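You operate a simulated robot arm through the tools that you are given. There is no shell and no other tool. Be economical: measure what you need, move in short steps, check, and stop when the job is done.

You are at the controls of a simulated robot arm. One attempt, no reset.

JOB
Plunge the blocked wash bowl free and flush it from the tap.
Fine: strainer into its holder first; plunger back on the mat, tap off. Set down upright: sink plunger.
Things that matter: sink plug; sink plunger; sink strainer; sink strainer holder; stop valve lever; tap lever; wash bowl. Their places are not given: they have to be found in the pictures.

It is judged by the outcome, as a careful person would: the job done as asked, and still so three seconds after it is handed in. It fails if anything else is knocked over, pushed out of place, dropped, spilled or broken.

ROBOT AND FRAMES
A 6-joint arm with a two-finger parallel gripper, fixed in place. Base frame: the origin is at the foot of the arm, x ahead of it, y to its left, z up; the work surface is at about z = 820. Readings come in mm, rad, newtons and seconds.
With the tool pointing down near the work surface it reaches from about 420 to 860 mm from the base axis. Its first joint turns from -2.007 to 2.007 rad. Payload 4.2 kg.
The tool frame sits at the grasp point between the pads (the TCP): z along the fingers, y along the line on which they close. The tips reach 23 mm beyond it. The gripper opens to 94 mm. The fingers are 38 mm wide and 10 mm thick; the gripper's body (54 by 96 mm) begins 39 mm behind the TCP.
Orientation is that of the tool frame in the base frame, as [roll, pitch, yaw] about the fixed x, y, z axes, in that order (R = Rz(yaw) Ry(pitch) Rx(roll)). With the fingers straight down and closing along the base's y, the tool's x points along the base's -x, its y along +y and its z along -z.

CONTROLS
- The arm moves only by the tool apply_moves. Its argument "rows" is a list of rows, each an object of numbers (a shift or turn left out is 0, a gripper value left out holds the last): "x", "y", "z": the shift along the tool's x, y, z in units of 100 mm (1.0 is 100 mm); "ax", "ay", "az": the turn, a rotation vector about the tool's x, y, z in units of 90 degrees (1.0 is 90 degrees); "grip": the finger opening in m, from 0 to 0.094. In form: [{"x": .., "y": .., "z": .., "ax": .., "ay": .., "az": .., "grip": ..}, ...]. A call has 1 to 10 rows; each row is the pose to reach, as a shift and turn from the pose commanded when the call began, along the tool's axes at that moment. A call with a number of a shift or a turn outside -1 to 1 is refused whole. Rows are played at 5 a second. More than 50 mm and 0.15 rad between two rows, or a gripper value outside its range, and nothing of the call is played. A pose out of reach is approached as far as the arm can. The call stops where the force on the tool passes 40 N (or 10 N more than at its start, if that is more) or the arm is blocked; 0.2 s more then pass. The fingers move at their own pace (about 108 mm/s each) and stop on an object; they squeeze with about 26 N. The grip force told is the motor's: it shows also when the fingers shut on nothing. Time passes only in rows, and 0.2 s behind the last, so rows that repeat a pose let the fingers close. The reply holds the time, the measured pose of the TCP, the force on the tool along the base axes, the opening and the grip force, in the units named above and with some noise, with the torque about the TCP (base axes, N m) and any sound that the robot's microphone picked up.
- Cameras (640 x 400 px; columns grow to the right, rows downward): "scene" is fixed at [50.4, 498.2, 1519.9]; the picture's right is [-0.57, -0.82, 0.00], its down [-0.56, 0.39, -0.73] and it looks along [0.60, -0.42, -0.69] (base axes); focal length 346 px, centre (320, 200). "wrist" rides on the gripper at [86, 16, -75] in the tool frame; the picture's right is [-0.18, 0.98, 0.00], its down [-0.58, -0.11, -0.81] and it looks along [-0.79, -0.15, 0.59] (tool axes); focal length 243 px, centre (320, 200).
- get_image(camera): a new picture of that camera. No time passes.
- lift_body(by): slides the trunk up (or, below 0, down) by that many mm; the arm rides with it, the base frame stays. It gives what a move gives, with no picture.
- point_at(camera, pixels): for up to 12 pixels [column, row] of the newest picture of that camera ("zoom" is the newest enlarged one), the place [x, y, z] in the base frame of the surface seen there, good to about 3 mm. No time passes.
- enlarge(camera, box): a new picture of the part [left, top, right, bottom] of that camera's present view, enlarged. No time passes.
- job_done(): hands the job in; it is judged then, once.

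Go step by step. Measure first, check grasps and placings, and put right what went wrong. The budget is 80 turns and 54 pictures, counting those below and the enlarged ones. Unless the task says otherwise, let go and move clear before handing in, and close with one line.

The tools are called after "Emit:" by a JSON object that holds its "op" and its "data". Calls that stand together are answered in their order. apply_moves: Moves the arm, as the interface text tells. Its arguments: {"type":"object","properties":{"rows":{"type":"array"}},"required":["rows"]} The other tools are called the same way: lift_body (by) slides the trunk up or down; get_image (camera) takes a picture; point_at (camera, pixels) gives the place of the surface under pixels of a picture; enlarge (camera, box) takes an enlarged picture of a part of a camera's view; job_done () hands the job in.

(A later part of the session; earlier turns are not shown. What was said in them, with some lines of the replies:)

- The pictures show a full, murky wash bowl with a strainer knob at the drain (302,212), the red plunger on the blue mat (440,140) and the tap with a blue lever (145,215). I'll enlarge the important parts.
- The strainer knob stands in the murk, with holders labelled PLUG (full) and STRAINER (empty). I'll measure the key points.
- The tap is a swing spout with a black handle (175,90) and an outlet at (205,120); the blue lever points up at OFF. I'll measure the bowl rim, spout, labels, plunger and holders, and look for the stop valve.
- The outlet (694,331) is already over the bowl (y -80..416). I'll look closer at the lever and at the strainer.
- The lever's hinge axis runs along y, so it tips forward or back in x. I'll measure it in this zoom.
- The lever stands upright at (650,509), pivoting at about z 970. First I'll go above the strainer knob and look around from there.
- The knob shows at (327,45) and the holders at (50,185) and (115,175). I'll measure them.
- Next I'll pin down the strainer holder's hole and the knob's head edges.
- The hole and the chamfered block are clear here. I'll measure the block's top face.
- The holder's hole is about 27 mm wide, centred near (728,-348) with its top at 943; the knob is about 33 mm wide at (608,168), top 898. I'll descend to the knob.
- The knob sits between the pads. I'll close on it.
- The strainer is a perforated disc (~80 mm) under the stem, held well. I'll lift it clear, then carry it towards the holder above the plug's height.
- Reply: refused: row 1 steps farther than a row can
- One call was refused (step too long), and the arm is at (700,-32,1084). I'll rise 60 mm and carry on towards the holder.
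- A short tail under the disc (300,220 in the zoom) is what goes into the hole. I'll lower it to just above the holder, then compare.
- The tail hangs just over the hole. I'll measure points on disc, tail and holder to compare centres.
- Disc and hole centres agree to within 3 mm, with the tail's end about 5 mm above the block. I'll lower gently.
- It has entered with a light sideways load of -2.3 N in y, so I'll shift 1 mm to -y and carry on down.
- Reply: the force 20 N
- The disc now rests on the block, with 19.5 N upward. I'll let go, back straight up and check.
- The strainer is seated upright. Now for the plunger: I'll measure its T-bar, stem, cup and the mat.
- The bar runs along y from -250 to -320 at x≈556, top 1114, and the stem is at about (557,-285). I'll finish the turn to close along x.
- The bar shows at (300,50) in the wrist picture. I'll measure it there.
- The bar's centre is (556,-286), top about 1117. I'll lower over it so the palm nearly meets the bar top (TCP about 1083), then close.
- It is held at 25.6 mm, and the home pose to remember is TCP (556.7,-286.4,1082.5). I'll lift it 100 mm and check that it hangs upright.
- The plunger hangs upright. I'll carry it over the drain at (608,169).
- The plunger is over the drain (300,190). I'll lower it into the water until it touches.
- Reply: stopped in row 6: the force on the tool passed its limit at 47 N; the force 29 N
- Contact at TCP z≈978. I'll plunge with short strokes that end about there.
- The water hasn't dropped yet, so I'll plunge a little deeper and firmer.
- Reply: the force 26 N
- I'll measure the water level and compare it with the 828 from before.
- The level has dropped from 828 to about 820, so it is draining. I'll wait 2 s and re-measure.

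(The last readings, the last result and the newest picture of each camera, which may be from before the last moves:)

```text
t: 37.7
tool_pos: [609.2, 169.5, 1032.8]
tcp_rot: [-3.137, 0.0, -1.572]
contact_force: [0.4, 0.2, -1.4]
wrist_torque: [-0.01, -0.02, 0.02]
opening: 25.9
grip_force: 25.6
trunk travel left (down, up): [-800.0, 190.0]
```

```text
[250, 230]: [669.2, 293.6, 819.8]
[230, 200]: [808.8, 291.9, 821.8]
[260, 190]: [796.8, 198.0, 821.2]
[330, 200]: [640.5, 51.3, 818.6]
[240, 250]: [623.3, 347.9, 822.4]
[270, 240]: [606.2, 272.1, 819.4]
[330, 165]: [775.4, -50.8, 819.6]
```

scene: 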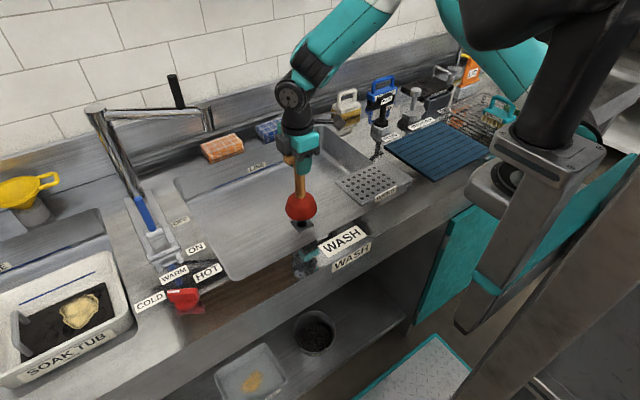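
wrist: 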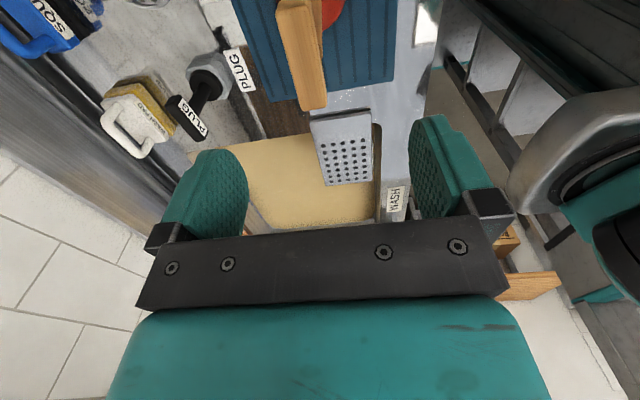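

The bowl has emptied, so the blockage is free. I'll lift the plunger and carry it back along the same path.

Emit:
{"op": "apply_moves", "data": {"rows": [{"z": -0.3}, {"z": -0.7}, {"z": -1.0}]}}

Emit:
{"op": "apply_moves", "data": {"rows": [{"x": 0.1, "z": -0.4}, {"x": 0.5, "z": -0.52}, {"x": 0.8, "z": -0.52}, {"x": 1.0, "z": -0.52}]}}

Emit:
{"op": "apply_moves", "data": {"rows": [{"x": 0.45}, {"x": 0.9}, {"x": 1.0}]}}

Emit:
{"op": "apply_moves", "data": {"rows": [{"x": 0.45}, {"x": 0.9}, {"x": 1.0}]}}

Emit:
{"op": "apply_moves", "data": {"rows": [{"x": 0.45, "y": 0.1}, {"x": 0.9, "y": 0.3}, {"x": 1.0, "y": 0.4}]}}

Emit:
{"op": "apply_moves", "data": {"rows": [{"x": 0.3, "y": 0.1}, {"x": 0.565, "y": 0.12}, {"x": 0.565, "y": 0.12}]}}

```text
t: 38.5
tool_pos: [610.2, 171.3, 1131.0]
tcp_rot: [-3.139, 0.002, -1.572]
contact_force: [0.2, 0.0, -2.7]
wrist_torque: [-0.04, 0.01, 0.01]
opening: 25.8
grip_force: 25.8
trunk travel left (down, up): [-800.0, 190.0]
```

```text
t: 39.5
tool_pos: [607.3, 70.2, 1184.1]
tcp_rot: [-3.138, 0.001, -1.569]
contact_force: [-0.2, 0.7, -2.0]
wrist_torque: [-0.02, 0.01, -0.03]
opening: 25.8
grip_force: 26.0
trunk travel left (down, up): [-800.0, 190.0]
```

```text
t: 40.3
tool_pos: [607.1, -29.4, 1185.6]
tcp_rot: [-3.138, 0.001, -1.572]
contact_force: [0.1, 1.0, -2.0]
wrist_torque: [-0.02, -0.01, -0.05]
opening: 25.7
grip_force: 26.3
trunk travel left (down, up): [-800.0, 190.0]
```

```text
t: 41.1
tool_pos: [607.0, -130.4, 1183.5]
tcp_rot: [-3.139, 0.0, -1.571]
contact_force: [0.5, 0.1, -1.6]
wrist_torque: [-0.03, 0.0, 0.01]
opening: 25.8
grip_force: 26.4
trunk travel left (down, up): [-800.0, 190.0]
```

```text
t: 41.9
tool_pos: [569.7, -229.4, 1184.7]
tcp_rot: [-3.138, 0.002, -1.572]
contact_force: [0.2, -0.9, -1.9]
wrist_torque: [-0.03, 0.03, -0.02]
opening: 25.8
grip_force: 25.8
trunk travel left (down, up): [-800.0, 190.0]
```

```text
t: 42.7
tool_pos: [557.6, -286.8, 1183.0]
tcp_rot: [-3.137, 0.003, -1.572]
contact_force: [0.1, -0.1, -2.9]
wrist_torque: [-0.02, -0.01, 0.03]
opening: 25.6
grip_force: 26.3
trunk travel left (down, up): [-800.0, 190.0]
```

The plunger is back above its place. I'll lower it to just above the mat, then feel for contact.

Emit:
{"op": "apply_moves", "data": {"rows": [{"z": 0.3}, {"z": 0.6}, {"z": 0.9}, {"z": 0.9}]}}

Emit:
{"op": "apply_moves", "data": {"rows": [{"z": 0.03}, {"z": 0.06}, {"z": 0.09}, {"z": 0.105}]}}

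Emit:
{"op": "enlarge", "data": {"camera": "scene", "box": [380, 20, 540, 190]}}

```text
t: 43.7
tool_pos: [556.4, -286.7, 1094.6]
tcp_rot: [-3.14, 0.002, -1.573]
contact_force: [0.7, -0.5, -1.5]
wrist_torque: [0.01, 0.01, 0.0]
opening: 25.9
grip_force: 26.2
trunk travel left (down, up): [-800.0, 190.0]
```

```text
t: 44.7
tool_pos: [555.5, -286.9, 1083.2]
tcp_rot: [-3.137, 0.004, -1.572]
contact_force: [-0.2, -0.5, -2.4]
wrist_torque: [0.01, 0.0, 0.0]
opening: 25.9
grip_force: 25.7
trunk travel left (down, up): [-800.0, 190.0]
```

```text
2.35 times, centred on (460, 105) of scene
```

zoom: 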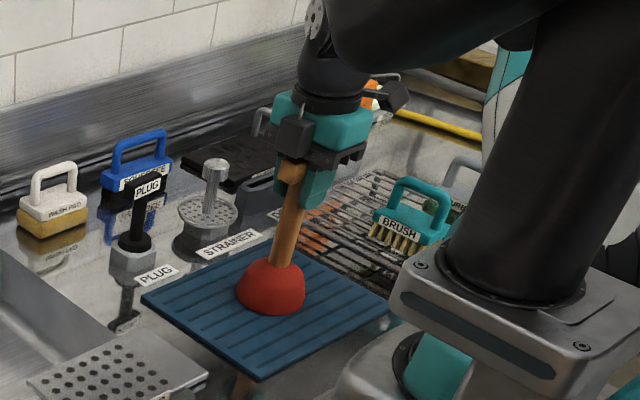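

It is almost down with no contact force yet. I'll go down in 1 mm steps.

Emit:
{"op": "apply_moves", "data": {"rows": [{"z": 0.01}, {"z": 0.02}, {"z": 0.03}]}}

```text
t: 45.5
tool_pos: [556.3, -286.7, 1081.6]
tcp_rot: [-3.136, 0.002, -1.571]
contact_force: [-0.9, 0.4, 8.4]
wrist_torque: [0.16, 0.36, 0.01]
opening: 25.7
grip_force: 26.4
trunk travel left (down, up): [-800.0, 190.0]
```

Contact at 8 N: it's standing on the mat. I'll open and lift straight off.

Emit:
{"op": "apply_moves", "data": {"rows": [{"z": -0.01, "grip": 0.04}, {"z": -0.01, "grip": 0.07}, {"z": -0.01, "grip": 0.09}, {"z": -0.01, "grip": 0.09}, {"z": -0.3, "grip": 0.09}, {"z": -0.7, "grip": 0.09}, {"z": -1.0, "grip": 0.09}]}}

Emit:
{"op": "enlarge", "data": {"camera": "scene", "box": [380, 20, 540, 190]}}

```text
t: 47.1
tool_pos: [556.1, -286.8, 1180.0]
tcp_rot: [-3.138, 0.001, -1.573]
contact_force: [0.0, 0.9, -0.3]
wrist_torque: [-0.01, 0.05, -0.03]
opening: 90.2
grip_force: 0.0
trunk travel left (down, up): [-800.0, 190.0]
```

```text
2.35 times, centred on (460, 105) of scene
```

zoom: 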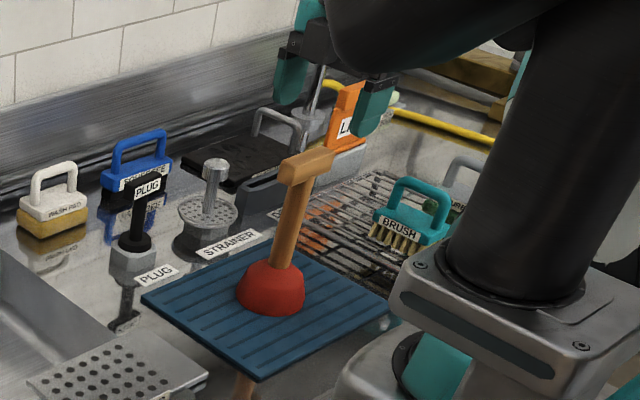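

The plunger stands upright on the mat. Next is the tap lever at (650,509): I'll travel at z≈1240 with x about 530, to stay clear of the spout.

Emit:
{"op": "apply_moves", "data": {"rows": [{"z": -0.4}, {"x": -0.3, "z": -0.6}, {"x": -0.75, "y": 0.1, "z": -0.6}, {"x": -1.0, "y": 0.2, "z": -0.6}]}}

Emit:
{"op": "apply_moves", "data": {"rows": [{"x": -0.45}, {"x": -0.9}, {"x": -1.0}]}}

Emit:
{"op": "apply_moves", "data": {"rows": [{"x": -0.45}, {"x": -0.9}, {"x": -1.0}]}}

Emit:
{"op": "apply_moves", "data": {"rows": [{"x": -0.45}, {"x": -0.9}, {"x": -1.0}]}}

Emit:
{"op": "apply_moves", "data": {"rows": [{"x": -0.45}, {"x": -0.9}, {"x": -1.0}]}}

Emit:
{"op": "apply_moves", "data": {"rows": [{"x": -0.45}, {"x": -0.9}, {"x": -1.0}]}}

Emit:
{"op": "apply_moves", "data": {"rows": [{"x": -0.45}, {"x": -0.9}, {"x": -1.0}]}}

Emit:
{"op": "get_image", "data": {"camera": "scene"}}

Emit:
{"op": "get_image", "data": {"camera": "wrist"}}

```text
t: 48.1
tool_pos: [536.7, -188.6, 1240.6]
tcp_rot: [-3.139, 0.001, -1.574]
contact_force: [0.5, 0.6, 0.0]
wrist_torque: [0.03, 0.03, 0.03]
opening: 89.8
grip_force: 0.1
trunk travel left (down, up): [-800.0, 190.0]
```

```text
t: 48.9
tool_pos: [535.7, -85.4, 1242.0]
tcp_rot: [-3.138, 0.002, -1.573]
contact_force: [-1.1, 0.3, 0.1]
wrist_torque: [0.0, 0.01, 0.01]
opening: 89.8
grip_force: 0.0
trunk travel left (down, up): [-800.0, 190.0]
```

```text
t: 49.7
tool_pos: [538.0, 14.3, 1242.1]
tcp_rot: [-3.14, 0.0, -1.572]
contact_force: [-0.4, -0.8, 0.0]
wrist_torque: [0.02, -0.03, -0.02]
opening: 90.0
grip_force: 0.2
trunk travel left (down, up): [-800.0, 190.0]
```

```text
t: 50.5
tool_pos: [537.1, 113.8, 1242.7]
tcp_rot: [-3.138, 0.003, -1.571]
contact_force: [-0.1, 0.4, -0.3]
wrist_torque: [0.01, 0.0, 0.01]
opening: 90.1
grip_force: 0.1
trunk travel left (down, up): [-800.0, 190.0]
```

```text
t: 51.3
tool_pos: [536.6, 214.8, 1242.9]
tcp_rot: [-3.138, 0.002, -1.572]
contact_force: [-0.5, -1.3, 1.2]
wrist_torque: [0.0, 0.02, 0.02]
opening: 89.9
grip_force: 0.1
trunk travel left (down, up): [-800.0, 190.0]
```

```text
t: 52.1
tool_pos: [537.9, 313.9, 1241.7]
tcp_rot: [-3.138, 0.002, -1.574]
contact_force: [-0.9, -0.4, 0.1]
wrist_torque: [0.01, 0.02, -0.02]
opening: 90.1
grip_force: 0.1
trunk travel left (down, up): [-800.0, 190.0]
```

```text
t: 52.9
tool_pos: [537.1, 412.3, 1240.8]
tcp_rot: [-3.138, 0.001, -1.573]
contact_force: [-1.2, -0.3, -0.1]
wrist_torque: [-0.03, -0.03, 0.05]
opening: 90.0
grip_force: 0.1
trunk travel left (down, up): [-800.0, 190.0]
```

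```text
14 pictures are left
```

scene: 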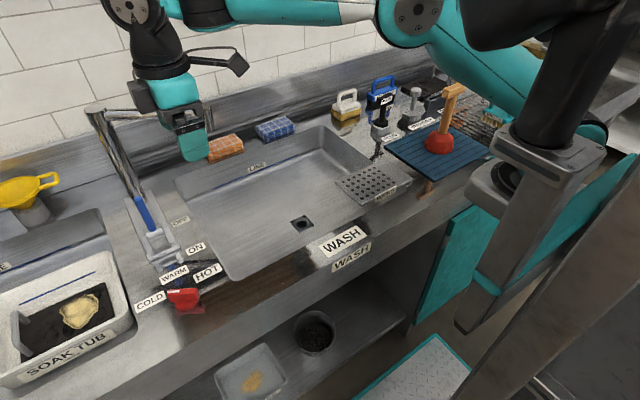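

```text
13 pictures are left
```

wrist: 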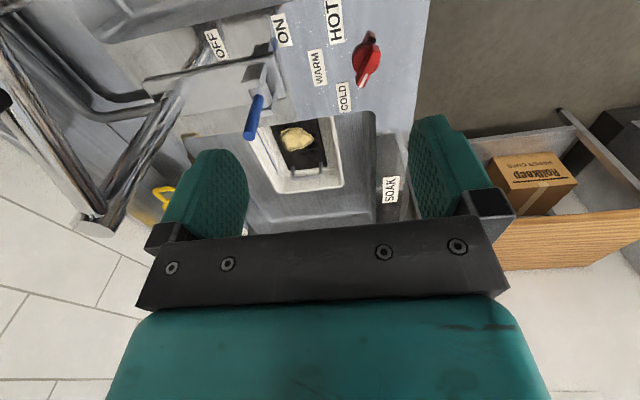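

The lever is visible at (255,115) in the wrist view and the drain is clear. I'll move above the lever with the fingers straddling it in x.

Emit:
{"op": "apply_moves", "data": {"rows": [{"x": -0.45}, {"x": -0.8, "y": -0.2}, {"x": -0.97, "y": -0.5}, {"x": -0.97, "y": -0.9}, {"x": -0.97, "y": -1.0}]}}

Emit:
{"op": "apply_moves", "data": {"rows": [{"y": -0.13, "z": 0.3}, {"y": -0.13, "z": 0.6}, {"y": -0.13, "z": 0.9}, {"y": -0.13, "z": 0.9}]}}

Emit:
{"op": "get_image", "data": {"camera": "scene"}}

```text
t: 54.1
tool_pos: [584.9, 424.1, 1217.1]
tcp_rot: [-3.138, 0.004, -1.575]
contact_force: [0.1, 0.6, 0.3]
wrist_torque: [0.04, 0.05, 0.0]
opening: 89.9
grip_force: 0.1
out of reach, approached as far as the arm can: row 1, 2, 3, 4, 5
trunk travel left (down, up): [-800.0, 190.0]
```

```text
t: 55.1
tool_pos: [595.8, 425.6, 1127.4]
tcp_rot: [-3.137, 0.002, -1.572]
contact_force: [0.2, -0.6, -0.9]
wrist_torque: [-0.01, 0.01, 0.01]
opening: 89.8
grip_force: 0.0
trunk travel left (down, up): [-800.0, 190.0]
```

```text
12 pictures are left
```

scene: 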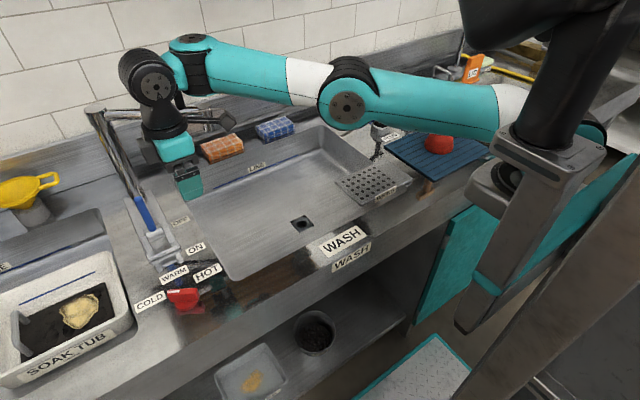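

The arm is short of reach at this height, so I'll raise the trunk 150 mm; the arm then works lower relative to its shoulder.

Emit:
{"op": "lift_body", "data": {"by": 150}}

Emit:
{"op": "apply_moves", "data": {"rows": [{"z": 0.4}, {"z": 0.8}, {"z": 1.0}]}}

Emit:
{"op": "apply_moves", "data": {"rows": [{"x": -0.4, "z": 0.1}, {"x": -0.6, "y": -0.1, "z": 0.3}, {"x": -0.84, "y": -0.3, "z": 0.3}, {"x": -0.84, "y": -0.54, "z": 0.3}, {"x": -0.84, "y": -0.54, "z": 0.3}]}}

Emit:
{"op": "get_image", "data": {"camera": "scene"}}

```text
t: 56.8
tool_pos: [596.1, 425.8, 1276.7]
tcp_rot: [-3.138, 0.001, -1.571]
contact_force: [0.0, -0.7, -0.6]
wrist_torque: [0.02, -0.01, -0.01]
opening: 90.0
grip_force: 0.0
trunk travel left (down, up): [-950.0, 40.0]
```

```text
t: 57.6
tool_pos: [598.4, 428.4, 1183.1]
tcp_rot: [3.135, 0.0, -1.573]
contact_force: [0.5, -0.6, 0.1]
wrist_torque: [0.01, -0.01, -0.01]
opening: 90.0
grip_force: 0.1
out of reach, approached as far as the arm can: row 3
trunk travel left (down, up): [-950.0, 40.0]
```

```text
t: 58.8
tool_pos: [599.2, 452.5, 1160.9]
tcp_rot: [-3.138, 0.002, -1.574]
contact_force: [-1.5, -0.3, 1.3]
wrist_torque: [0.01, -0.01, 0.02]
opening: 90.1
grip_force: 0.1
out of reach, approached as far as the arm can: row 1, 2, 3, 4, 5
trunk travel left (down, up): [-950.0, 40.0]
```

```text
11 pictures are left
```

scene: 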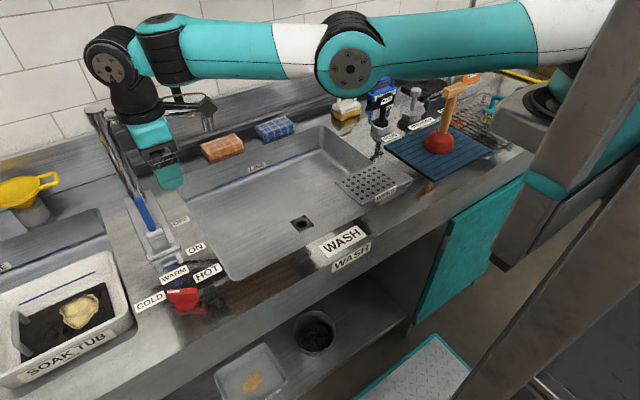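

The arm nearly stalls at about 36° azimuth with this yaw, which suggests a wrist limit. I'll turn the tool back to its starting yaw (closing along y), which also lets me pinch the lever across its hinge direction.

Emit:
{"op": "apply_moves", "data": {"rows": [{"az": 0.09}, {"az": 0.18}, {"az": 0.27}, {"az": 0.36}, {"az": 0.45}, {"az": 0.54}, {"az": 0.63}, {"az": 0.72}, {"az": 0.81}, {"az": 0.9}]}}

Emit:
{"op": "apply_moves", "data": {"rows": [{"az": 0.09}, {"az": 0.1}, {"az": 0.1}]}}

```text
t: 61.0
tool_pos: [602.5, 448.3, 1160.5]
tcp_rot: [3.141, 0.005, -2.989]
contact_force: [-0.2, 0.1, -0.1]
wrist_torque: [-0.03, -0.01, 0.01]
opening: 90.0
grip_force: 0.1
trunk travel left (down, up): [-950.0, 40.0]
```

```text
t: 61.8
tool_pos: [601.0, 447.6, 1159.7]
tcp_rot: [3.139, 0.003, 3.141]
contact_force: [0.2, -0.4, 0.2]
wrist_torque: [0.02, 0.04, 0.03]
opening: 90.1
grip_force: 0.1
trunk travel left (down, up): [-950.0, 40.0]
```

The yaw is back. I'll move above the lever now.

Emit:
{"op": "apply_moves", "data": {"rows": [{"y": 0.3}, {"x": -0.2, "y": 0.615}, {"x": -0.49, "y": 0.615}, {"x": -0.49, "y": 0.615}]}}

```text
t: 62.8
tool_pos: [604.9, 448.0, 1161.7]
tcp_rot: [3.139, 0.004, 3.14]
contact_force: [-0.9, -0.8, 0.0]
wrist_torque: [-0.03, 0.01, 0.02]
opening: 90.0
grip_force: 0.0
out of reach, approached as far as the arm can: row 1, 2, 3, 4
trunk travel left (down, up): [-950.0, 40.0]
```

The stop is again near azimuth 36.5°. To see whether it's azimuth or radius that limits, I'll try a smaller radius at larger azimuth.

Emit:
{"op": "apply_moves", "data": {"rows": [{"x": 0.3}, {"x": 0.6}, {"x": 0.6, "y": 0.2}, {"x": 0.6, "y": 0.3}]}}

Emit:
{"op": "get_image", "data": {"camera": "scene"}}

```text
t: 63.8
tool_pos: [544.3, 477.5, 1160.9]
tcp_rot: [3.137, 0.005, 3.14]
contact_force: [-0.6, 0.1, 0.6]
wrist_torque: [0.05, -0.02, 0.01]
opening: 90.0
grip_force: 0.0
out of reach, approached as far as the arm can: row 1
trunk travel left (down, up): [-950.0, 40.0]
```

```text
10 pictures are left
```

scene: 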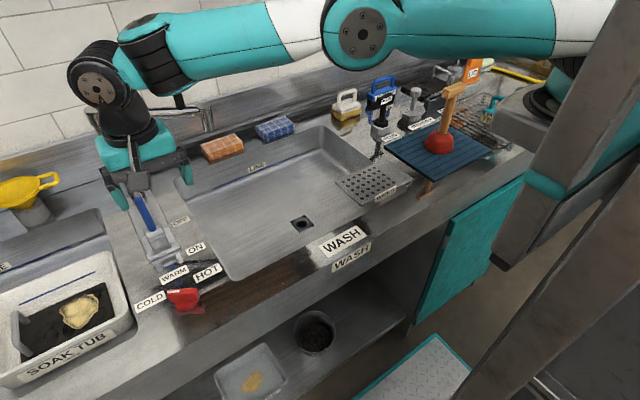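

It's radius that limits, not azimuth. I'll go lower (TCP 1080), align y with the lever, and then reach out with the open fingers on either side of it.

Emit:
{"op": "apply_moves", "data": {"rows": [{"z": 0.3}, {"z": 0.6}, {"y": 0.15, "z": 0.8}, {"y": 0.315, "z": 0.8}, {"y": 0.315, "z": 0.8}]}}

Emit:
{"op": "apply_moves", "data": {"rows": [{"x": -0.3}, {"x": -0.5}, {"x": -0.7}, {"x": -0.9}, {"x": -0.9}]}}

```text
t: 65.0
tool_pos: [538.4, 479.7, 1083.6]
tcp_rot: [3.141, 0.003, 3.141]
contact_force: [-0.4, -0.4, 0.1]
wrist_torque: [0.0, 0.0, 0.0]
opening: 90.0
grip_force: 0.1
out of reach, approached as far as the arm can: row 3, 4, 5
trunk travel left (down, up): [-950.0, 40.0]
```

```text
t: 66.2
tool_pos: [598.0, 444.3, 1090.3]
tcp_rot: [3.139, 0.002, 3.139]
contact_force: [-0.4, -0.6, 0.0]
wrist_torque: [-0.04, 0.0, 0.02]
opening: 89.6
grip_force: 0.1
out of reach, approached as far as the arm can: row 1, 2, 3, 4, 5
trunk travel left (down, up): [-950.0, 40.0]
```

Reach upright maxes out near 750 mm here, so I'll tilt the fingers forward about 40° to gain length; closing stays along y.

Emit:
{"op": "apply_moves", "data": {"rows": [{"ay": -0.09}, {"ay": -0.18}, {"ay": -0.27}, {"ay": -0.36}, {"ay": -0.45}, {"ay": -0.45}]}}

Emit:
{"op": "get_image", "data": {"camera": "wrist"}}

```text
t: 67.6
tool_pos: [598.7, 445.9, 1091.0]
tcp_rot: [3.137, 0.713, 3.139]
contact_force: [-0.1, -0.3, -0.2]
wrist_torque: [-0.03, 0.01, -0.02]
opening: 90.1
grip_force: 0.1
trunk travel left (down, up): [-950.0, 40.0]
```

```text
9 pictures are left
```

wrist: 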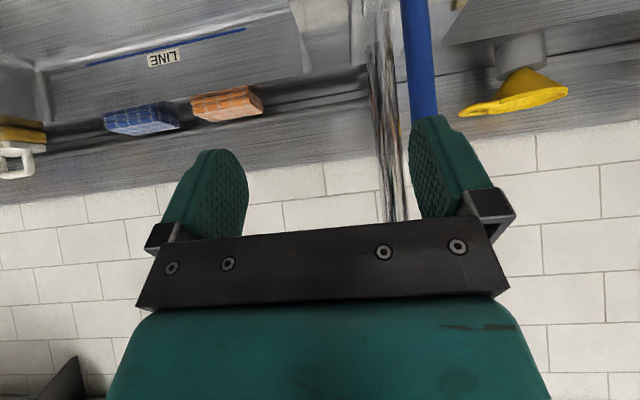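

The tilt worked, and the lever shows just right of the right finger (420,60). I'll align y to 509 first, clear of the lever.

Emit:
{"op": "apply_moves", "data": {"rows": [{"y": 0.3}, {"y": 0.64}, {"y": 0.64}]}}

Emit:
{"op": "get_image", "data": {"camera": "wrist"}}

```text
t: 68.4
tool_pos: [593.5, 470.4, 1090.6]
tcp_rot: [3.139, 0.711, 3.138]
contact_force: [-0.6, 0.2, 0.3]
wrist_torque: [-0.01, 0.03, 0.01]
opening: 89.9
grip_force: 0.1
out of reach, approached as far as the arm can: row 1, 2, 3
trunk travel left (down, up): [-950.0, 40.0]
```

```text
8 pictures are left
```

wrist: 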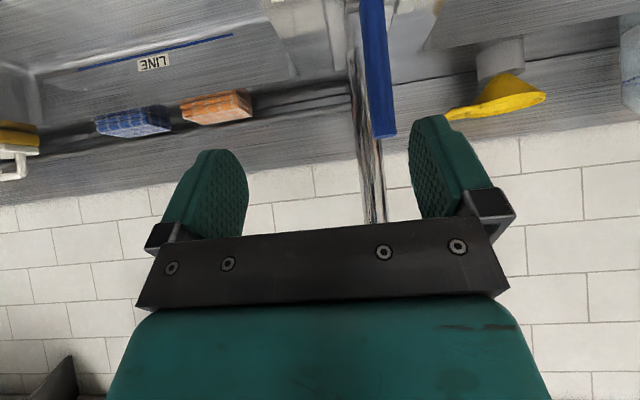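

Tilting barely helped, so I need to know how the arm is configured. I'll picture the scene and measure the elbow and wrist.

Emit:
{"op": "get_image", "data": {"camera": "scene"}}

Emit:
{"op": "point_at", "data": {"camera": "scene", "pixels": [[365, 30], [450, 20], [250, 35], [150, 45], [100, 85], [125, 120], [130, 155], [545, 95], [600, 30], [120, 180]]}}

```text
7 pictures are left
```

scene: 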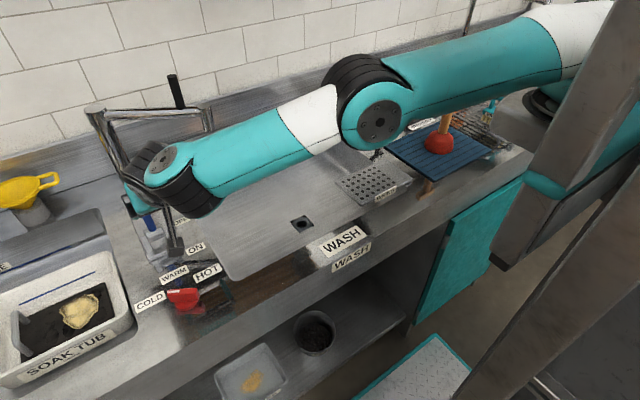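

```text
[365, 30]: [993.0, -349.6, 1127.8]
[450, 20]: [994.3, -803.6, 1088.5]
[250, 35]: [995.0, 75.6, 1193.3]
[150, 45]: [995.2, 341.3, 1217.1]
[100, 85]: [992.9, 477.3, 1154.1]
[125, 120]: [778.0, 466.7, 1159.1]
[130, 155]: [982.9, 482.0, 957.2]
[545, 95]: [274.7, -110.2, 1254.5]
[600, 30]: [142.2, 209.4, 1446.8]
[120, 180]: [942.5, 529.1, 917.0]
```

Now the arm's joints, at their pixels in this picture.

Emit:
{"op": "point_at", "data": {"camera": "scene", "pixels": [[378, 120], [365, 85], [490, 60], [560, 50], [590, 15], [310, 115], [240, 150], [190, 195], [160, 158], [150, 180], [175, 245], [130, 205]]}}

```text
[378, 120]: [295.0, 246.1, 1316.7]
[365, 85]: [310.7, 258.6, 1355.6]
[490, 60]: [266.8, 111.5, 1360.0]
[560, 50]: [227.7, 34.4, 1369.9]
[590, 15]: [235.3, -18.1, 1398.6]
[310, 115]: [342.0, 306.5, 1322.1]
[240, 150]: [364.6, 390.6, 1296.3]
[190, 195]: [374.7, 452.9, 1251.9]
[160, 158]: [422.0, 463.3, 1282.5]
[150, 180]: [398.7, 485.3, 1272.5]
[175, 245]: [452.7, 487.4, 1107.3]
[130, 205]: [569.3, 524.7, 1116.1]
```

The shoulder sits high with the trunk raised, so lifting the trunk was the wrong way. I'll back off, straighten the tool, raise the tool and bring the trunk back down.

Emit:
{"op": "apply_moves", "data": {"rows": [{"x": 0.2, "y": -0.2, "z": -0.3}, {"x": 0.3, "y": -0.3, "z": -0.35, "ay": 0.09}, {"x": 0.38, "y": -0.3, "z": -0.4, "ay": 0.18}, {"x": 0.38, "y": -0.3, "z": -0.4, "ay": 0.27}, {"x": 0.38, "y": -0.3, "z": -0.4, "ay": 0.36}, {"x": 0.38, "y": -0.3, "z": -0.4, "ay": 0.453}, {"x": 0.38, "y": -0.3, "z": -0.4, "ay": 0.453}]}}

Emit:
{"op": "apply_moves", "data": {"rows": [{"x": 0.1, "z": -0.3}, {"x": 0.2, "z": -0.7}, {"x": 0.2, "z": -1.0}, {"x": 0.2, "z": -1.0}]}}

```text
t: 70.0
tool_pos: [537.5, 441.0, 1097.6]
tcp_rot: [3.14, -0.001, 3.141]
contact_force: [-0.2, 0.1, -0.9]
wrist_torque: [0.0, -0.01, -0.03]
opening: 90.0
grip_force: 0.1
trunk travel left (down, up): [-950.0, 40.0]
```

```text
t: 71.0
tool_pos: [518.6, 442.1, 1196.9]
tcp_rot: [3.139, -0.001, 3.138]
contact_force: [-0.3, 0.7, -0.4]
wrist_torque: [-0.02, 0.0, -0.04]
opening: 89.7
grip_force: 0.1
trunk travel left (down, up): [-950.0, 40.0]
```

Now I'll lower the trunk 120 mm (TCP to about 1077) and try reaching out at the lever's y.

Emit:
{"op": "lift_body", "data": {"by": -120}}

Emit:
{"op": "apply_moves", "data": {"rows": [{"y": 0.3}, {"y": 0.5}, {"y": 0.67}, {"y": 0.67}]}}

```text
t: 72.5
tool_pos: [518.9, 442.3, 1075.6]
tcp_rot: [3.14, -0.001, 3.14]
contact_force: [-0.5, -0.6, 0.1]
wrist_torque: [-0.02, -0.01, -0.02]
opening: 90.0
grip_force: 0.1
trunk travel left (down, up): [-830.0, 160.0]
```

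```text
t: 73.5
tool_pos: [518.3, 497.7, 1076.8]
tcp_rot: [3.14, -0.001, 3.139]
contact_force: [-0.6, -0.3, -0.3]
wrist_torque: [-0.01, 0.0, 0.03]
opening: 90.1
grip_force: 0.0
out of reach, approached as far as the arm can: row 3, 4
trunk travel left (down, up): [-830.0, 160.0]
```

The real limit seems to be distance from a shoulder near (0..100,-190), so tilt helps only with the wrist level with the shoulder. I'll lower the trunk to its start height, then tilt 50° forward.

Emit:
{"op": "lift_body", "data": {"by": -20}}

Emit:
{"op": "apply_moves", "data": {"rows": [{"ay": -0.09}, {"ay": -0.18}, {"ay": -0.27}, {"ay": -0.36}, {"ay": -0.45}, {"ay": -0.54}, {"ay": -0.54}]}}

Emit:
{"op": "apply_moves", "data": {"rows": [{"y": 0.06}, {"y": 0.115}, {"y": 0.115}]}}

```text
t: 74.2
tool_pos: [517.9, 498.2, 1057.8]
tcp_rot: [3.139, -0.001, 3.14]
contact_force: [0.2, 0.0, -0.4]
wrist_torque: [0.01, -0.01, 0.0]
opening: 90.0
grip_force: 0.1
trunk travel left (down, up): [-810.0, 180.0]
```

```text
t: 75.8
tool_pos: [518.4, 497.4, 1057.2]
tcp_rot: [3.137, 0.849, 3.137]
contact_force: [0.2, 0.7, -0.4]
wrist_torque: [0.01, -0.01, 0.0]
opening: 90.0
grip_force: 0.1
trunk travel left (down, up): [-810.0, 180.0]
```

```text
t: 76.6
tool_pos: [517.8, 497.0, 1056.9]
tcp_rot: [3.138, 0.848, 3.138]
contact_force: [0.1, -0.1, -0.3]
wrist_torque: [-0.03, -0.01, 0.02]
opening: 89.9
grip_force: 0.1
out of reach, approached as far as the arm can: row 1, 2, 3
trunk travel left (down, up): [-810.0, 180.0]
```

Still no +y travel, even with the wrist well inside. I'll test whether +x is free from here.

Emit:
{"op": "apply_moves", "data": {"rows": [{"x": -0.2, "z": 0.23}, {"x": -0.4, "z": 0.45}, {"x": -0.4, "z": 0.45}]}}

Emit:
{"op": "get_image", "data": {"camera": "scene"}}

```text
t: 77.4
tool_pos: [565.5, 488.1, 1055.4]
tcp_rot: [3.138, 0.849, 3.138]
contact_force: [-1.0, -0.1, 0.8]
wrist_torque: [-0.03, 0.0, -0.02]
opening: 89.9
grip_force: 0.0
out of reach, approached as far as the arm can: row 1, 2, 3
trunk travel left (down, up): [-810.0, 180.0]
```

```text
6 pictures are left
```

scene: 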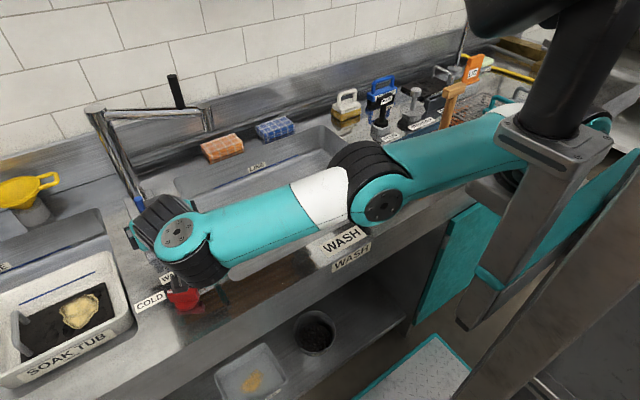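

Now it's clear: the arm is stretched straight from a shoulder at about (275,-110), so the lever lies 724 mm from it against ~650 of upright reach. I need a radial tilt (azimuth ≈50°), not one along x. I'll back off, straighten, and turn to that yaw.

Emit:
{"op": "apply_moves", "data": {"rows": [{"x": 0.2, "y": -0.3, "z": -0.25}, {"x": 0.43, "y": -0.58, "z": -0.49}, {"x": 0.43, "y": -0.58, "z": -0.49, "ay": 0.09}, {"x": 0.43, "y": -0.58, "z": -0.49, "ay": 0.18}, {"x": 0.43, "y": -0.58, "z": -0.49, "ay": 0.27}, {"x": 0.43, "y": -0.58, "z": -0.49, "ay": 0.36}, {"x": 0.43, "y": -0.58, "z": -0.49, "ay": 0.45}, {"x": 0.43, "y": -0.58, "z": -0.49, "ay": 0.54}, {"x": 0.43, "y": -0.58, "z": -0.49, "ay": 0.54}]}}

Emit:
{"op": "apply_moves", "data": {"rows": [{"az": -0.09}, {"az": -0.18}, {"az": -0.27}, {"az": -0.36}, {"az": -0.45}, {"az": -0.54}, {"az": -0.556}, {"az": -0.556}]}}

Emit:
{"op": "apply_moves", "data": {"rows": [{"ay": -0.09, "grip": 0.06}, {"ay": -0.18}, {"ay": -0.27}, {"ay": -0.36}, {"ay": -0.45}, {"ay": -0.45}]}}

```text
t: 79.4
tool_pos: [499.0, 429.1, 1054.9]
tcp_rot: [3.139, -0.002, 3.139]
contact_force: [0.2, 0.0, -0.1]
wrist_torque: [0.01, 0.02, 0.01]
opening: 89.8
grip_force: 0.0
out of reach, approached as far as the arm can: row 1
trunk travel left (down, up): [-810.0, 180.0]
```

```text
t: 81.2
tool_pos: [498.5, 431.1, 1054.4]
tcp_rot: [3.139, 0.002, -2.269]
contact_force: [-0.9, 0.2, 0.2]
wrist_torque: [0.0, -0.04, 0.03]
opening: 90.1
grip_force: 0.0
trunk travel left (down, up): [-810.0, 180.0]
```

```text
t: 82.6
tool_pos: [498.8, 427.7, 1055.0]
tcp_rot: [3.141, 0.71, -2.271]
contact_force: [-0.2, 0.4, -0.6]
wrist_torque: [0.0, -0.04, -0.02]
opening: 60.2
grip_force: 0.0
trunk travel left (down, up): [-810.0, 180.0]
```

The tool is tilted 40° along azimuth 50°. I'll move sideways onto the lever's line and then advance 100 mm along it.

Emit:
{"op": "apply_moves", "data": {"rows": [{"y": -0.3}, {"y": -0.63}, {"x": -0.25, "y": -0.63, "z": 0.22}, {"x": -0.5, "y": -0.63, "z": 0.43}, {"x": -0.758, "y": -0.63, "z": 0.652}, {"x": -0.758, "y": -0.63, "z": 0.652}]}}

Emit:
{"op": "get_image", "data": {"camera": "wrist"}}

```text
t: 84.0
tool_pos: [613.3, 463.8, 1054.1]
tcp_rot: [3.139, 0.708, -2.271]
contact_force: [-0.3, -1.0, 0.7]
wrist_torque: [0.03, 0.01, 0.0]
opening: 60.2
grip_force: 0.0
trunk travel left (down, up): [-810.0, 180.0]
```

```text
5 pictures are left
```

wrist: 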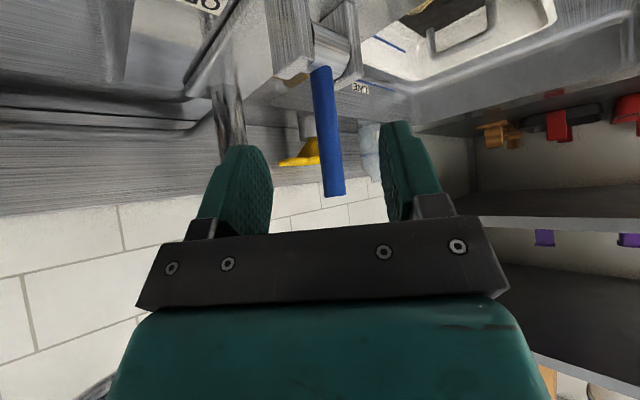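

Reach is fine, and the lever stands centred between the fingers (330,130). I'll advance onto it and go slightly down.

Emit:
{"op": "apply_moves", "data": {"rows": [{"x": -0.2, "z": 0.22}, {"x": -0.34, "z": 0.45}, {"x": -0.34, "z": 0.45}]}}

Emit:
{"op": "apply_moves", "data": {"rows": [{"grip": 0.028}, {"grip": 0.028}, {"grip": 0.028}]}}

```text
t: 84.8
tool_pos: [647.7, 508.4, 1042.4]
tcp_rot: [3.14, 0.709, -2.273]
contact_force: [0.4, 0.0, 1.0]
wrist_torque: [-0.01, 0.01, 0.02]
opening: 60.0
grip_force: 0.0
trunk travel left (down, up): [-810.0, 180.0]
```

```text
t: 85.6
tool_pos: [647.8, 507.7, 1041.7]
tcp_rot: [3.138, 0.707, -2.273]
contact_force: [0.0, 0.9, -0.4]
wrist_torque: [-0.01, -0.01, -0.01]
opening: 27.9
grip_force: 0.0
trunk travel left (down, up): [-810.0, 180.0]
```

The fingers straddle the lever with a few mm of play. I'll pull towards ON (-x) along the arc, watching force and sound.

Emit:
{"op": "apply_moves", "data": {"rows": [{"x": 0.073, "y": 0.115, "z": -0.063}, {"x": 0.12, "y": 0.175, "z": -0.085}, {"x": 0.172, "y": 0.23, "z": -0.096}, {"x": 0.23, "y": 0.3, "z": -0.11}]}}

Emit:
{"op": "get_image", "data": {"camera": "scene"}}

```text
t: 86.6
tool_pos: [613.8, 507.2, 1037.3]
tcp_rot: [-3.138, 0.715, -2.278]
contact_force: [28.9, 4.2, 2.4]
wrist_torque: [-0.86, -2.2, -0.47]
opening: 30.1
grip_force: 45.5
trunk travel left (down, up): [-810.0, 180.0]
```

```text
4 pictures are left
```

scene: 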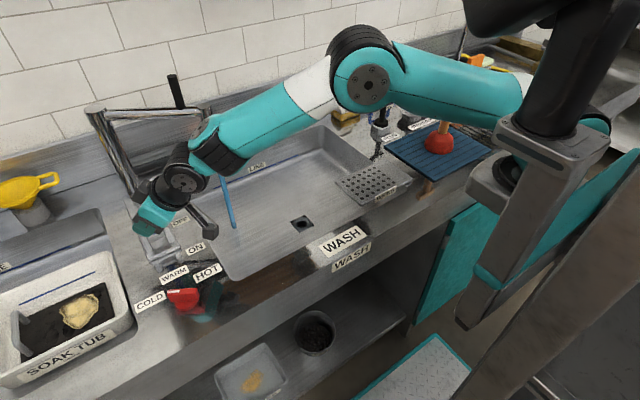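

Water is running from the spout (228,205) and the lever is at its stop with 29 N. I'll relax the load a little and let it flush for several seconds.

Emit:
{"op": "apply_moves", "data": {"rows": [{"x": -0.03, "y": -0.045, "z": 0.025}, {"x": -0.03, "y": -0.045, "z": 0.025}, {"x": -0.03, "y": -0.045, "z": 0.025}, {"x": -0.03, "y": -0.045, "z": 0.025}, {"x": -0.03, "y": -0.045, "z": 0.025}, {"x": -0.03, "y": -0.045, "z": 0.025}, {"x": -0.03, "y": -0.045, "z": 0.025}, {"x": -0.03, "y": -0.045, "z": 0.025}, {"x": -0.03, "y": -0.045, "z": 0.025}, {"x": -0.03, "y": -0.045, "z": 0.025}]}}

Emit:
{"op": "apply_moves", "data": {"rows": [{}, {}, {}, {}, {}, {}, {}, {}, {}, {}]}}

Emit:
{"op": "apply_moves", "data": {"rows": [{}, {}, {}, {}, {}, {}, {}, {}, {}, {}]}}

Emit:
{"op": "enlarge", "data": {"camera": "scene", "box": [100, 100, 400, 290]}}

```text
t: 88.8
tool_pos: [614.4, 506.5, 1038.0]
tcp_rot: [3.14, 0.711, -2.271]
contact_force: [-3.5, -23.0, 24.7]
wrist_torque: [-1.97, -0.61, -1.06]
opening: 29.8
grip_force: 45.2
trunk travel left (down, up): [-810.0, 180.0]
```

```text
t: 91.0
tool_pos: [615.9, 506.4, 1038.2]
tcp_rot: [3.14, 0.709, -2.272]
contact_force: [-2.3, -24.8, 26.5]
wrist_torque: [-1.77, -0.83, -0.88]
opening: 30.0
grip_force: 45.2
trunk travel left (down, up): [-810.0, 180.0]
```

```text
t: 93.2
tool_pos: [615.7, 505.6, 1037.7]
tcp_rot: [3.14, 0.71, -2.274]
contact_force: [0.3, -24.0, 26.5]
wrist_torque: [-1.71, -1.0, -0.88]
opening: 29.4
grip_force: 45.0
trunk travel left (down, up): [-810.0, 180.0]
```

```text
2.11 times, centred on (250, 195) of scene
```

zoom: 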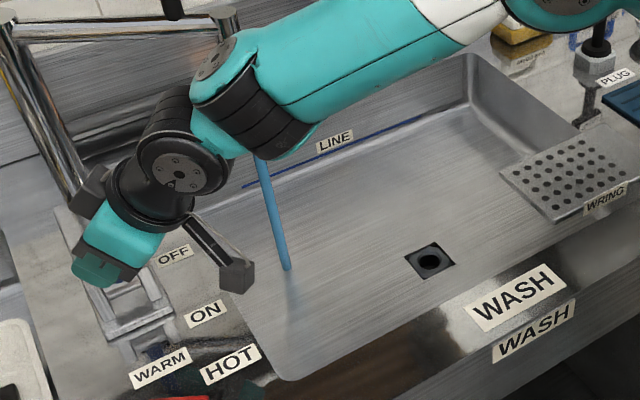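

Water runs into the clear drain and doesn't pool. I'll open the fingers slightly to relieve the wedge, flush 2 s longer, then push the lever back towards OFF.

Emit:
{"op": "apply_moves", "data": {"rows": [{"grip": 0.04}, {"grip": 0.04}, {"grip": 0.04}, {"grip": 0.04}, {"grip": 0.04}, {"grip": 0.04}, {"grip": 0.04}, {"grip": 0.04}]}}

Emit:
{"op": "apply_moves", "data": {"rows": [{"x": -0.07, "y": -0.115, "z": 0.063}, {"x": -0.156, "y": -0.23, "z": 0.11}, {"x": -0.23, "y": -0.32, "z": 0.15}, {"x": -0.27, "y": -0.38, "z": 0.18}]}}

```text
t: 95.0
tool_pos: [614.5, 508.8, 1037.4]
tcp_rot: [3.139, 0.708, -2.272]
contact_force: [-0.3, -0.7, -0.7]
wrist_torque: [0.0, 0.02, 0.0]
opening: 40.0
grip_force: 0.1
trunk travel left (down, up): [-810.0, 180.0]
```

```text
t: 96.0
tool_pos: [664.7, 508.2, 1039.1]
tcp_rot: [3.139, 0.708, -2.27]
contact_force: [-0.3, -1.0, -0.3]
wrist_torque: [-0.03, -0.02, -0.01]
opening: 40.3
grip_force: 0.8
trunk travel left (down, up): [-810.0, 180.0]
```

The lever should be about upright again. I'll push a little further to find the OFF stop.

Emit:
{"op": "apply_moves", "data": {"rows": [{"x": -0.02, "y": -0.031, "z": 0.017}, {"x": -0.04, "y": -0.061, "z": 0.034}]}}

Emit:
{"op": "enlarge", "data": {"camera": "scene", "box": [100, 100, 400, 290]}}

```text
t: 96.6
tool_pos: [668.5, 510.3, 1040.0]
tcp_rot: [3.137, 0.707, -2.268]
contact_force: [-11.4, 3.0, 0.2]
wrist_torque: [-0.03, 0.13, -0.05]
opening: 45.4
grip_force: 5.5
trunk travel left (down, up): [-810.0, 180.0]
```

```text
2.11 times, centred on (250, 195) of scene
```

zoom: 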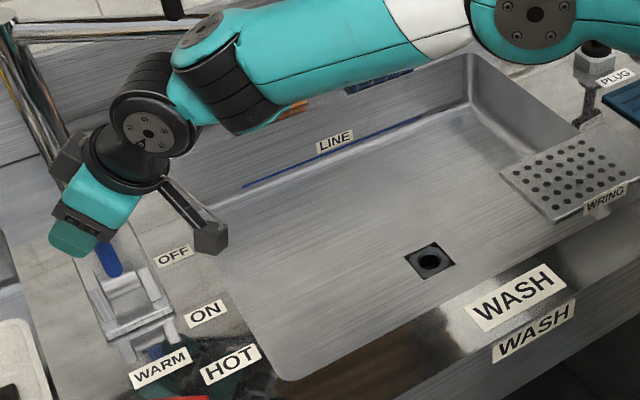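

The flow has stopped and the lever is at its OFF stop. I'll recentre, open, and retreat straight back along the approach line.

Emit:
{"op": "apply_moves", "data": {"rows": [{"x": 0.05, "y": 0.07, "z": -0.04, "grip": 0.065}, {"x": 0.088, "y": 0.138, "z": -0.076, "grip": 0.065}, {"x": 0.088, "y": 0.138, "z": -0.076, "grip": 0.065}, {"x": 0.35, "y": 0.138, "z": -0.3, "grip": 0.065}, {"x": 0.65, "y": 0.138, "z": -0.55, "grip": 0.065}, {"x": 0.84, "y": 0.138, "z": -0.72, "grip": 0.065}]}}

Emit:
{"op": "apply_moves", "data": {"rows": [{"x": 0.3, "z": -0.25}, {"x": 0.5, "z": -0.5}, {"x": 0.5, "z": -0.8}, {"x": 0.5, "z": -1.0}, {"x": 0.5, "z": -1.0}]}}

Emit:
{"op": "get_image", "data": {"camera": "scene"}}

```text
t: 98.0
tool_pos: [591.1, 431.6, 1041.5]
tcp_rot: [3.14, 0.707, -2.271]
contact_force: [-0.3, -0.3, 0.0]
wrist_torque: [0.03, -0.03, -0.01]
opening: 64.8
grip_force: 0.2
trunk travel left (down, up): [-810.0, 180.0]
```

```text
t: 99.2
tool_pos: [524.4, 353.9, 1084.7]
tcp_rot: [3.139, 0.707, -2.274]
contact_force: [-1.2, -0.3, 0.6]
wrist_torque: [0.0, 0.02, -0.01]
opening: 64.9
grip_force: 0.1
trunk travel left (down, up): [-810.0, 180.0]
```

```text
1 pictures are left
```

scene: 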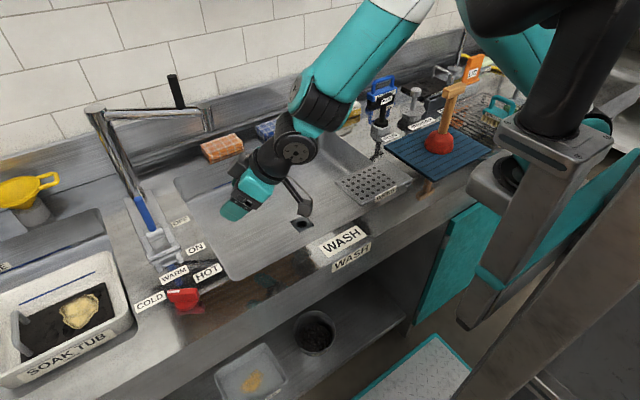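

The lever is back in its first position (145,215) with no flow, and the bowl is empty and clean. The plunger stands on the mat (440,140), the strainer is in its holder (412,105), and the arm is clear. I'll hand in.

Emit:
{"op": "job_done", "data": {}}

```text
The job is handed in.
```

The wash bowl is unblocked and flushed from the tap: the strainer is in its holder, the plunger stands upright on the mat, and the tap is off.
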